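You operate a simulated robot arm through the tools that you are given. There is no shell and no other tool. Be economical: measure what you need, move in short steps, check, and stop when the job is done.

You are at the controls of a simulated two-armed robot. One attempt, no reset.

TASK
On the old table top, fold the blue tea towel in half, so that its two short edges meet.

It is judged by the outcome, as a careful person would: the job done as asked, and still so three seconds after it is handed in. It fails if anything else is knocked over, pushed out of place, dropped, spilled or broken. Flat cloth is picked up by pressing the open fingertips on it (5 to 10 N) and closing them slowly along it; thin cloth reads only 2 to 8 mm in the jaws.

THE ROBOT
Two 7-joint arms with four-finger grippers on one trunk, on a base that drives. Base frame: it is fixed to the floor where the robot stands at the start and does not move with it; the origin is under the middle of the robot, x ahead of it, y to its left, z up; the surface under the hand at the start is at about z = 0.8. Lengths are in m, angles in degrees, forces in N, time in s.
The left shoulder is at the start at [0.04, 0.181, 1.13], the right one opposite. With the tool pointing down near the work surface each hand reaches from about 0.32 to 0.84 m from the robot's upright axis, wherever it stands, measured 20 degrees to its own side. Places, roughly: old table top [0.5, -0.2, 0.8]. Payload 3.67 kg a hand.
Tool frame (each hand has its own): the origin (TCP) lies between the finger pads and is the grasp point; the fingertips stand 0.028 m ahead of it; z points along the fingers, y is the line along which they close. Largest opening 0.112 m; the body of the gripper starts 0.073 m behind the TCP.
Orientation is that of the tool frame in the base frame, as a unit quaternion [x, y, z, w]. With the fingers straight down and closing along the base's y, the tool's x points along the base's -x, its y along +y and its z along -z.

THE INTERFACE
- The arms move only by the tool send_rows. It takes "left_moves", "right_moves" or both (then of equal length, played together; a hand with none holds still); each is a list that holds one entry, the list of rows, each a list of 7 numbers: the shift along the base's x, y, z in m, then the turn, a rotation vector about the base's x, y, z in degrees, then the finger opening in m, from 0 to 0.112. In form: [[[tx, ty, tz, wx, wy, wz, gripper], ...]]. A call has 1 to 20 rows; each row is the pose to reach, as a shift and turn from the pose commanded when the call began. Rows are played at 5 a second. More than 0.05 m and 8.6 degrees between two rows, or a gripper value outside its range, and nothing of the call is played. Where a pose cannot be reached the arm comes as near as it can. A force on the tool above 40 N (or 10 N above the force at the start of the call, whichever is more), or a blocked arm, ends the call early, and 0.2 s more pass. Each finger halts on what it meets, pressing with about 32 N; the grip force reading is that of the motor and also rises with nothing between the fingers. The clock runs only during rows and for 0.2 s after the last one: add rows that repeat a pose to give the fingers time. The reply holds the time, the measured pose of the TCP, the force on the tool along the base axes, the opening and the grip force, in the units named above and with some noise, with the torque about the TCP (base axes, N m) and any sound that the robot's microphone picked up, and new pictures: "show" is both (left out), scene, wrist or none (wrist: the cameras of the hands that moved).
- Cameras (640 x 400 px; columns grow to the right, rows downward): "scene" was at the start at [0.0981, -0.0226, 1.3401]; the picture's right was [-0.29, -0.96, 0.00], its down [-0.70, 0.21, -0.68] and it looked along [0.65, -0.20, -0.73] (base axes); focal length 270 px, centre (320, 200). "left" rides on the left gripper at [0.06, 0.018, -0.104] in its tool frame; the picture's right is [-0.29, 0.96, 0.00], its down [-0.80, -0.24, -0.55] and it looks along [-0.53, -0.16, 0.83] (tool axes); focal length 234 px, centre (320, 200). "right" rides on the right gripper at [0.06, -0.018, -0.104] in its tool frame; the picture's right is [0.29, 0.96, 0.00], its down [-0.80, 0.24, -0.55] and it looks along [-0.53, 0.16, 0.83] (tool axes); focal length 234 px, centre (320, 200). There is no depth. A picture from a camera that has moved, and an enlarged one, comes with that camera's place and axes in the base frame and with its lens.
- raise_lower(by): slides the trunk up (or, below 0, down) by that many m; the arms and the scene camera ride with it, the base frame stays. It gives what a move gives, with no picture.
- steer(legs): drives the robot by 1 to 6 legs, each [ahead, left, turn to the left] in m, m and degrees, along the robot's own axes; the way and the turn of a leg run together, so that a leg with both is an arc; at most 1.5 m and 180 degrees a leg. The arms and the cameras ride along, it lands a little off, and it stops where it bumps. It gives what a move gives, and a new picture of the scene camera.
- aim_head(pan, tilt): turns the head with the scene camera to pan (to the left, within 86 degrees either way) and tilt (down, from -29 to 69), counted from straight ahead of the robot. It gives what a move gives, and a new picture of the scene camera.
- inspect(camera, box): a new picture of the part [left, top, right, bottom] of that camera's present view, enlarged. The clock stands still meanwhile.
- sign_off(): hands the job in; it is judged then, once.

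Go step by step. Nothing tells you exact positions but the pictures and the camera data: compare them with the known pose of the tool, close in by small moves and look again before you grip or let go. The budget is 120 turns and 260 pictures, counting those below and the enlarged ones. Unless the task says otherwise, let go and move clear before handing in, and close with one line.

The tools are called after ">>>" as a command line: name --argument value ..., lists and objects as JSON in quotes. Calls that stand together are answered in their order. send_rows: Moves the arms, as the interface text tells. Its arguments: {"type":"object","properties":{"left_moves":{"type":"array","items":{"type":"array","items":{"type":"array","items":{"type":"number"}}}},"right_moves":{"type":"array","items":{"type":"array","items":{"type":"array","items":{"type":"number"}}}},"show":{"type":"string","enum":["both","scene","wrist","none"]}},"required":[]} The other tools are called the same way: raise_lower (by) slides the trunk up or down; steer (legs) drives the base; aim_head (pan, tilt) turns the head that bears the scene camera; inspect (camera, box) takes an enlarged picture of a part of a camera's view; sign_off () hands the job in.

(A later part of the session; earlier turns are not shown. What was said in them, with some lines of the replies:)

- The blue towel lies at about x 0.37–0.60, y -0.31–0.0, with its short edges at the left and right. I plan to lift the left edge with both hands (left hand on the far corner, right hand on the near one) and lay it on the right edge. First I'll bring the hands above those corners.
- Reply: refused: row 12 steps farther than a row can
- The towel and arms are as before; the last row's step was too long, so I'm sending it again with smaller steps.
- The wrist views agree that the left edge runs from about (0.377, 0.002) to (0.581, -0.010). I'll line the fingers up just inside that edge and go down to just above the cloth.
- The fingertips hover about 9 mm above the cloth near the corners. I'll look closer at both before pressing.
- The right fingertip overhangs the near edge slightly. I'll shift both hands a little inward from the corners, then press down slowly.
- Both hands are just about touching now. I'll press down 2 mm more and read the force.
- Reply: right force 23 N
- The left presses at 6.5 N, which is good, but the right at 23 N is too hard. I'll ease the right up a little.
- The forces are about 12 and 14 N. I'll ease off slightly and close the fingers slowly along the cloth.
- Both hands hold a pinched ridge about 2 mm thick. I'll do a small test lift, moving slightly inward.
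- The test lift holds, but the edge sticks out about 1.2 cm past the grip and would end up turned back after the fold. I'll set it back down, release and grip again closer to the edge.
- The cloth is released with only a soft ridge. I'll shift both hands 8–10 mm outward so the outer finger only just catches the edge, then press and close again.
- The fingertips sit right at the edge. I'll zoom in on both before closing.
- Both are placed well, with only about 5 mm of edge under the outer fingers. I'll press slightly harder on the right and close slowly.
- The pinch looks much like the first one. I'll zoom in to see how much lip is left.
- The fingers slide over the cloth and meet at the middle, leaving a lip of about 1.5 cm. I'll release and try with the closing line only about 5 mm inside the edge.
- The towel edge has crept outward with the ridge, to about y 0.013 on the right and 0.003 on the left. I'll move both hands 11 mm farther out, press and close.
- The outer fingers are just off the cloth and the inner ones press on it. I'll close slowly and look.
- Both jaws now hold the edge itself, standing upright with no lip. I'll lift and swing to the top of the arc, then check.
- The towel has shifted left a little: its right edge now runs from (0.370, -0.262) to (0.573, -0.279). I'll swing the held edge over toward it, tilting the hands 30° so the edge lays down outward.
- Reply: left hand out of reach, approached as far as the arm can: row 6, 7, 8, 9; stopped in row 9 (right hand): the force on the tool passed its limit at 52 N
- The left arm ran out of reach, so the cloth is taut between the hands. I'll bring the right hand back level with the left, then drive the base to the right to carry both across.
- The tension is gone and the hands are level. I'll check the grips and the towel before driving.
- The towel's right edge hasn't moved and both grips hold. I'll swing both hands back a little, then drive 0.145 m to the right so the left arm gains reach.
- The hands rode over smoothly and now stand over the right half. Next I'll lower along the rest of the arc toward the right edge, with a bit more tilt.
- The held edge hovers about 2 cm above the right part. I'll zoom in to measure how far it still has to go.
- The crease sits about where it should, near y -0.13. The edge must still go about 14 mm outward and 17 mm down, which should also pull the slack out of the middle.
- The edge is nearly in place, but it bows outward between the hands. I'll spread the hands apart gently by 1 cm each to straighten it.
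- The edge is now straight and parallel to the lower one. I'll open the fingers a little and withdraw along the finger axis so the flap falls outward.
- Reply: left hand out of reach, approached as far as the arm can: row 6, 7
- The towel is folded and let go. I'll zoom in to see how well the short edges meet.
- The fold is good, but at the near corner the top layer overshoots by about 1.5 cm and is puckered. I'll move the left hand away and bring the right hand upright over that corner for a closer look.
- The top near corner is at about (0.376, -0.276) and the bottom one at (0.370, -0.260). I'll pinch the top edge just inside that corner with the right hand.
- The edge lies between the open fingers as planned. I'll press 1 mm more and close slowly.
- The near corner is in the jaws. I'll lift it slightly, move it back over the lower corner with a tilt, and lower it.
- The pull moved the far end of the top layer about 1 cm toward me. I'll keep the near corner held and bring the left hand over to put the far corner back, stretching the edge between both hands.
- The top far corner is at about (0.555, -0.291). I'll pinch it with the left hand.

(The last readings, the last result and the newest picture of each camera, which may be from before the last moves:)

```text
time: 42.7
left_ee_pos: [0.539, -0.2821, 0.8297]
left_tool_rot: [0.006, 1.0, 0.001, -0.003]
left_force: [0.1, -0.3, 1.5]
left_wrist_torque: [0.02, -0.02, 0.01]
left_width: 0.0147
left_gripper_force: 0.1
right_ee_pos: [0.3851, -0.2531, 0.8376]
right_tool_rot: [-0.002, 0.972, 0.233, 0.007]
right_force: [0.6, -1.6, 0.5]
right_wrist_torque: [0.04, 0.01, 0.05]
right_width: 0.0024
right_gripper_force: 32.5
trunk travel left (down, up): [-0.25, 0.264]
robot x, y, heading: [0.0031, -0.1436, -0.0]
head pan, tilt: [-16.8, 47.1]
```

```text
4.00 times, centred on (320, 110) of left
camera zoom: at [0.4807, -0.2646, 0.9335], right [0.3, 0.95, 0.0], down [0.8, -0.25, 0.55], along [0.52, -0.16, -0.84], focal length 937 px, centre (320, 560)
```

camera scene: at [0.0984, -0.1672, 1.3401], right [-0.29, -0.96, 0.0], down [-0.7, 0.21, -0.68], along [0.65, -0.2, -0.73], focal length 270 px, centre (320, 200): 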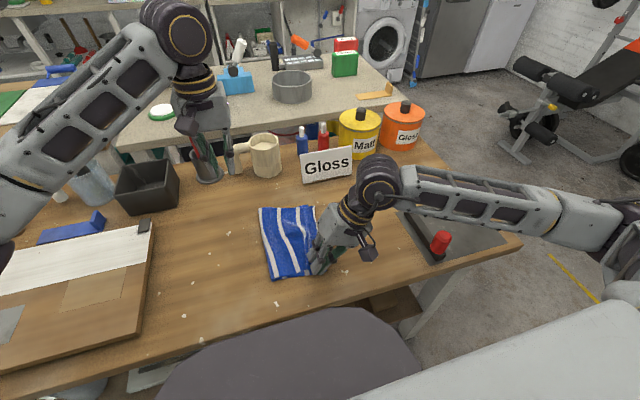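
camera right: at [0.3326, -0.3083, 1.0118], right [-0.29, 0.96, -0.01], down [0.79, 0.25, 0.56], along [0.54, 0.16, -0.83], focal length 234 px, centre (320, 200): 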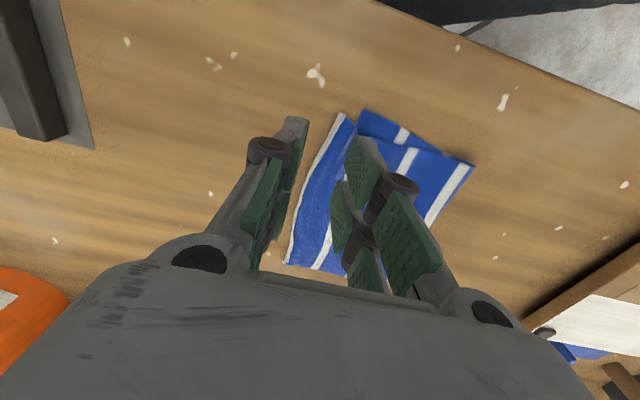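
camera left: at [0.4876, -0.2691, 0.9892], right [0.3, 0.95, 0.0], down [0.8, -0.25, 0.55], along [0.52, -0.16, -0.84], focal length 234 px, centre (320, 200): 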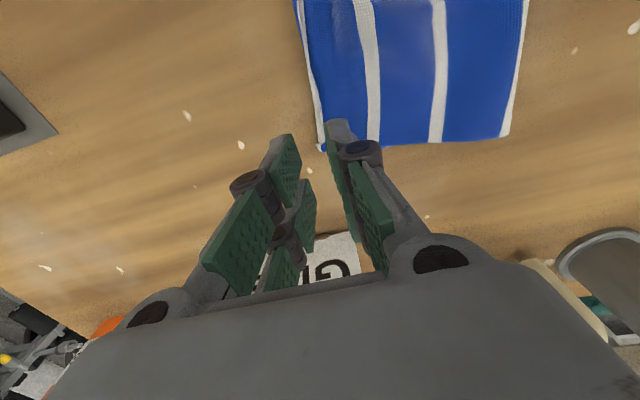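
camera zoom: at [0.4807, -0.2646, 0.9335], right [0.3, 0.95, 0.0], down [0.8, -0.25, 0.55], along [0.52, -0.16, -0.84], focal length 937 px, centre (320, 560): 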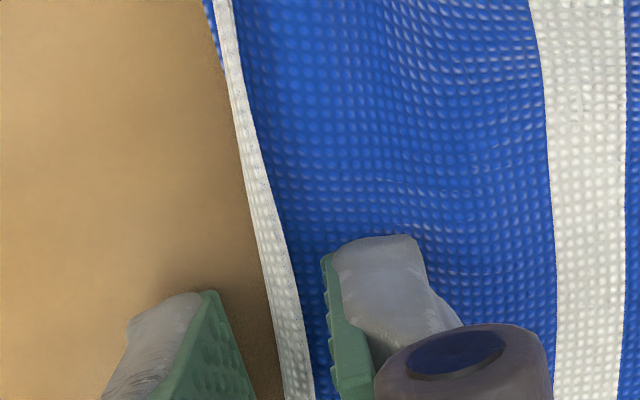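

The edge runs between the fingers. I'll press and close slowly.

>>> send_rows --left_moves '[[[0, 0, -0.0008, 0, 0, 0, 0.015], [0, 0, -0.0012, 0, 0, 0, 0.014], [0, 0, -0.0012, 0, 0, 0, 0.012], [0, 0, -0.0012, 0, 0, 0, 0.01], [0, 0, -0.0012, 0, 0, 0, 0.008], [0, 0, -0.0012, 0, 0, 0, 0.006], [0, 0, -0.0012, 0, 0, 0, 0.004], [0, 0, -0.0012, 0, 0, 0, 0.002], [0, 0, -0.0012, 0, 0, 0, 0], [0, 0, -0.0012, 0, 0, 0, 0]]]' --show "none"

>>> inspect --camera "left" --box '[200, 40, 440, 190]'

>>> inspect --camera "scene" --box '[240, 190, 352, 290]'

```text
time: 44.9
left_ee_pos: [0.5386, -0.2826, 0.8278]
left_tool_rot: [0.006, 1.0, 0.002, -0.004]
left_force: [0.9, -1.8, 5.7]
left_wrist_torque: [-0.01, 0.02, -0.02]
left_width: 0.0017
left_gripper_force: 32.7
right_ee_pos: [0.3846, -0.2537, 0.837]
right_tool_rot: [-0.002, 0.972, 0.233, 0.007]
right_force: [-0.6, 0.4, 0.7]
right_wrist_torque: [0.06, 0.0, -0.02]
right_width: 0.0025
right_gripper_force: 31.8
trunk travel left (down, up): [-0.25, 0.264]
robot x, y, heading: [-0.0017, -0.1435, -0.1]
head pan, tilt: [-16.8, 47.1]
```

```text
2.67 times, centred on (320, 115) of left
camera zoom: at [0.4804, -0.265, 0.9326], right [0.3, 0.95, 0.0], down [0.8, -0.25, 0.55], along [0.52, -0.16, -0.84], focal length 624 px, centre (320, 427)
```

zoom: 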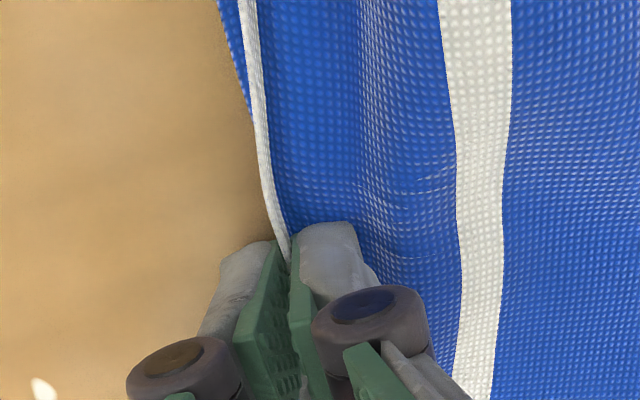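

```text
4.00 times, centred on (296, 240) of scene
camera zoom: at [0.0979, -0.1675, 1.3401], right [-0.29, -0.96, 0.0], down [-0.7, 0.21, -0.68], along [0.65, -0.2, -0.73], focal length 1080 px, centre (416, 40)
```

zoom: 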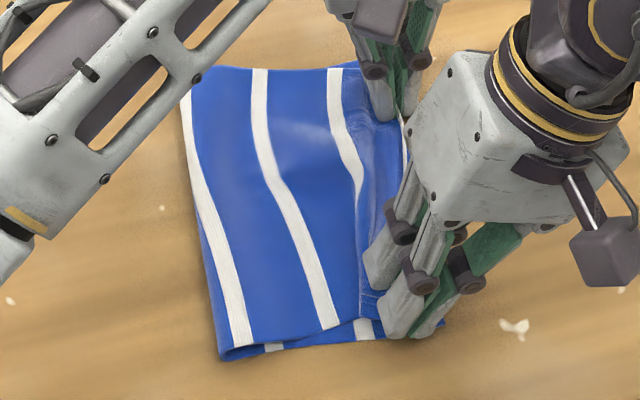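

The far corner is in the jaws too. I'll lift it a little, pull it 15 mm back to the far side, tilt and lower.

>>> send_rows --left_moves '[[[0, 0, 0.012, 0, 0, 0, 0], [0.004, 0, 0.022, 7, 0, 0, 0], [0.008, 0.002, 0.026, 14, 0, 0, 0], [0.012, 0.004, 0.024, 21, 0, 0, 0], [0.015, 0.005, 0.019, 27, 0, 0, 0], [0.016, 0.005, 0.013, 27, 0, 0, 0], [0.016, 0.005, 0.009, 27, 0, 0, 0], [0.016, 0.005, 0.009, 27, 0, 0, 0]]]' --show "none"

>>> inspect --camera "left" --box '[160, 0, 480, 200]'

>>> inspect --camera "scene" --box '[240, 190, 352, 290]'

>>> inspect --camera "right" --box '[220, 60, 460, 210]'

```text
time: 46.7
left_ee_pos: [0.5555, -0.2773, 0.8367]
left_tool_rot: [0.005, 0.972, 0.235, -0.005]
left_force: [-8.9, 2.3, -0.5]
left_wrist_torque: [-0.01, 0.13, 0.03]
left_width: 0.0022
left_gripper_force: 32.8
right_ee_pos: [0.3853, -0.2536, 0.8368]
right_tool_rot: [-0.001, 0.972, 0.233, 0.008]
right_force: [8.4, -0.9, -0.7]
right_wrist_torque: [-0.06, -0.18, -0.17]
right_width: 0.0026
right_gripper_force: 32.6
trunk travel left (down, up): [-0.25, 0.264]
robot x, y, heading: [0.0026, -0.1462, 0.0]
head pan, tilt: [-16.8, 47.1]
```

```text
2.00 times, centred on (320, 100) of left
camera zoom: at [0.4964, -0.3096, 0.9381], right [0.3, 0.85, 0.43], down [0.8, -0.47, 0.37], along [0.52, 0.23, -0.82], focal length 468 px, centre (320, 400)
```

zoom: 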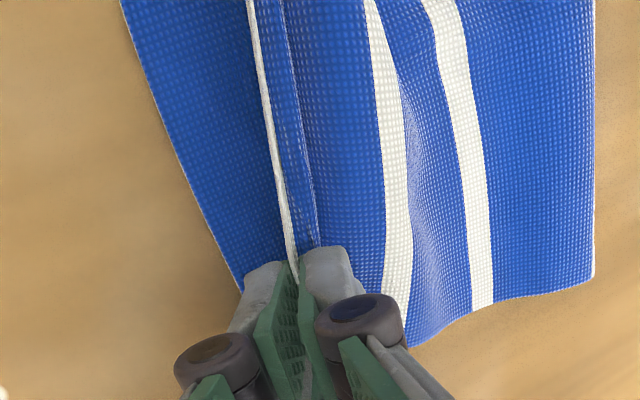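

```text
4.00 times, centred on (296, 240) of scene
camera zoom: at [0.0983, -0.1672, 1.3401], right [-0.29, -0.96, 0.0], down [-0.7, 0.21, -0.68], along [0.65, -0.2, -0.73], focal length 1080 px, centre (416, 40)
```

zoom: 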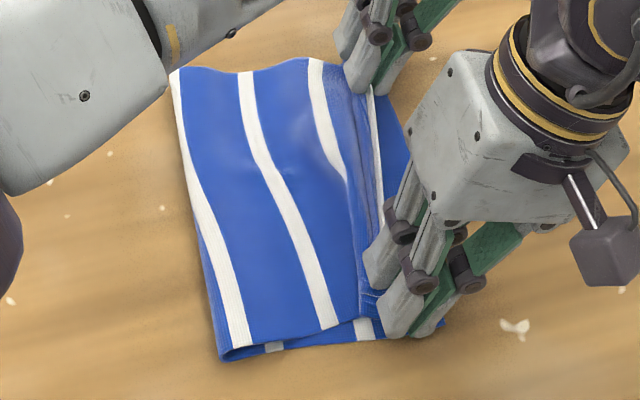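

```text
2.67 times, centred on (340, 135) of right
camera zoom: at [0.3241, -0.3183, 0.9211], right [-0.29, 0.85, 0.43], down [0.79, -0.04, 0.61], along [0.54, 0.52, -0.66], focal length 624 px, centre (267, 373)
```

zoom: 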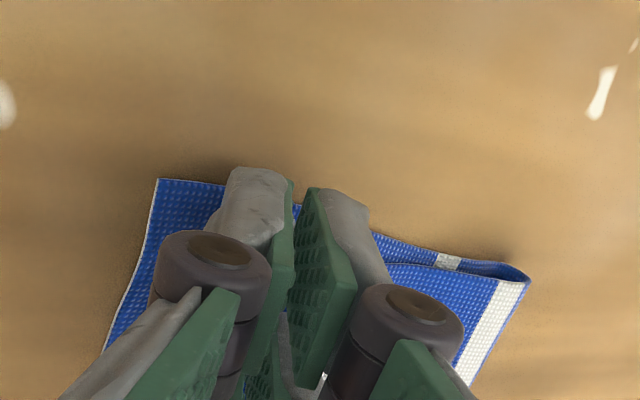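

The top edge is straight and about 1.2 cm inside the lower one, which is about how far it moves outward on release. I'll ease the tension and release as before.

>>> send_rows --left_moves '[[[-0.003, 0, 0, 0, 0, 0, 0], [-0.003, 0, 0, 0, 0, 0, 0.006], [-0.003, 0, 0.002, 0, 0, 0, 0.014], [-0.003, 0, 0.002, 0, 0, 0, 0.02], [-0.003, -0.005, 0.011, 0, 0, 0, 0.02], [-0.003, -0.012, 0.025, 0, 0, 0, 0.02], [-0.003, -0.018, 0.045, 0, 0, 0, 0.02], [-0.003, -0.018, 0.08, -4, 0, 0, 0.02], [-0.003, -0.01, 0.12, -10, 0, 0, 0.02], [-0.003, 0.03, 0.14, -16, 0, 0, 0.02], [-0.003, 0.07, 0.15, -22, 0, 0, 0.02], [-0.003, 0.11, 0.16, -27, 0, 0, 0.02], [-0.003, 0.15, 0.16, -27, 0, 0, 0.02], [-0.003, 0.19, 0.16, -27, 0, 0, 0.02]]]' --right_moves '[[[0.003, 0, 0, 0, 0, 0, 0], [0.003, 0, 0, 0, 0, 0, 0.006], [0.003, 0, 0.002, 0, 0, 0, 0.014], [0.003, 0, 0.002, 0, 0, 0, 0.02], [0.003, -0.005, 0.011, 0, 0, 0, 0.02], [0.003, -0.012, 0.025, 0, 0, 0, 0.02], [0.003, -0.02, 0.045, 0, 0, 0, 0.02], [0.003, -0.04, 0.08, 0, 0, 0, 0.02], [0.003, -0.07, 0.11, -4, 0, 0, 0.02], [0.003, -0.1, 0.13, -10, 0, 0, 0.02], [0.003, -0.13, 0.14, -16, 0, 0, 0.02], [0.003, -0.16, 0.14, -22, 0, 0, 0.02], [0.003, -0.19, 0.14, -27, 0, 0, 0.02], [0.003, -0.2, 0.14, -27, 0, 0, 0.02]]]' --show "scene"

>>> inspect --camera "scene" --box '[240, 190, 352, 290]'

>>> inspect --camera "right" --box '[0, 0, 640, 400]'

```text
time: 49.7
left_ee_pos: [0.5519, -0.0854, 0.9966]
left_tool_rot: [0.006, 1.0, 0.001, -0.003]
left_force: [0.2, 0.7, -0.6]
left_wrist_torque: [-0.03, 0.01, -0.02]
left_width: 0.0201
left_gripper_force: 0.1
right_ee_pos: [0.3879, -0.4524, 0.9781]
right_tool_rot: [-0.003, 1.0, 0.0, 0.007]
right_force: [-1.0, 0.4, 0.2]
right_wrist_torque: [-0.02, -0.01, -0.03]
right_width: 0.0199
right_gripper_force: 0.1
trunk travel left (down, up): [-0.25, 0.264]
robot x, y, heading: [-0.0033, -0.1432, 0.2]
head pan, tilt: [-16.8, 47.1]
camera scene: at [0.0977, -0.1659, 1.3401], right [-0.29, -0.96, 0.0], down [-0.7, 0.21, -0.68], along [0.65, -0.2, -0.73], focal length 270 px, centre (320, 200)
```

scene: 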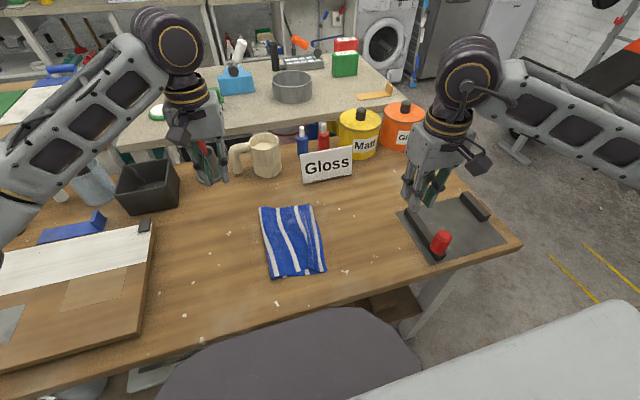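

```text
4.00 times, centred on (296, 240) of scene
camera zoom: at [0.0977, -0.1659, 1.3401], right [-0.29, -0.96, 0.0], down [-0.7, 0.21, -0.68], along [0.65, -0.2, -0.73], focal length 1080 px, centre (416, 40)
```

zoom: 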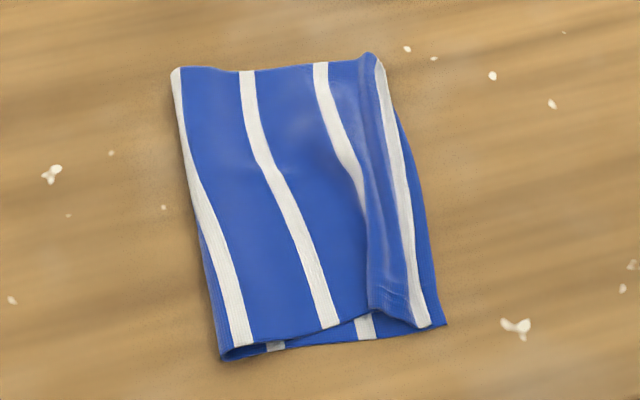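

```text
1.00 times, centred on (320, 200) of right (not enlarged: the box is as wide or as high as the picture)
camera zoom: at [0.3266, -0.472, 1.0811], right [-0.29, 0.96, -0.01], down [0.79, 0.25, 0.56], along [0.54, 0.16, -0.83], focal length 234 px, centre (320, 200)
```

zoom: 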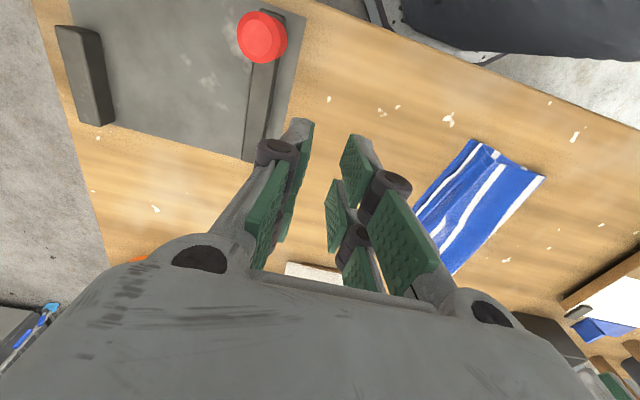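

The short edges now meet within about 1 cm along their whole length, both hands are clear, and nothing else has moved. I'm handing the job in.

>>> sign_off

```text
The job is handed in.
```

The blue tea towel is folded in half with its short edges meeting to within about 1 cm. A slight ridge remains near the top edge, and nothing else on the table was disturbed.
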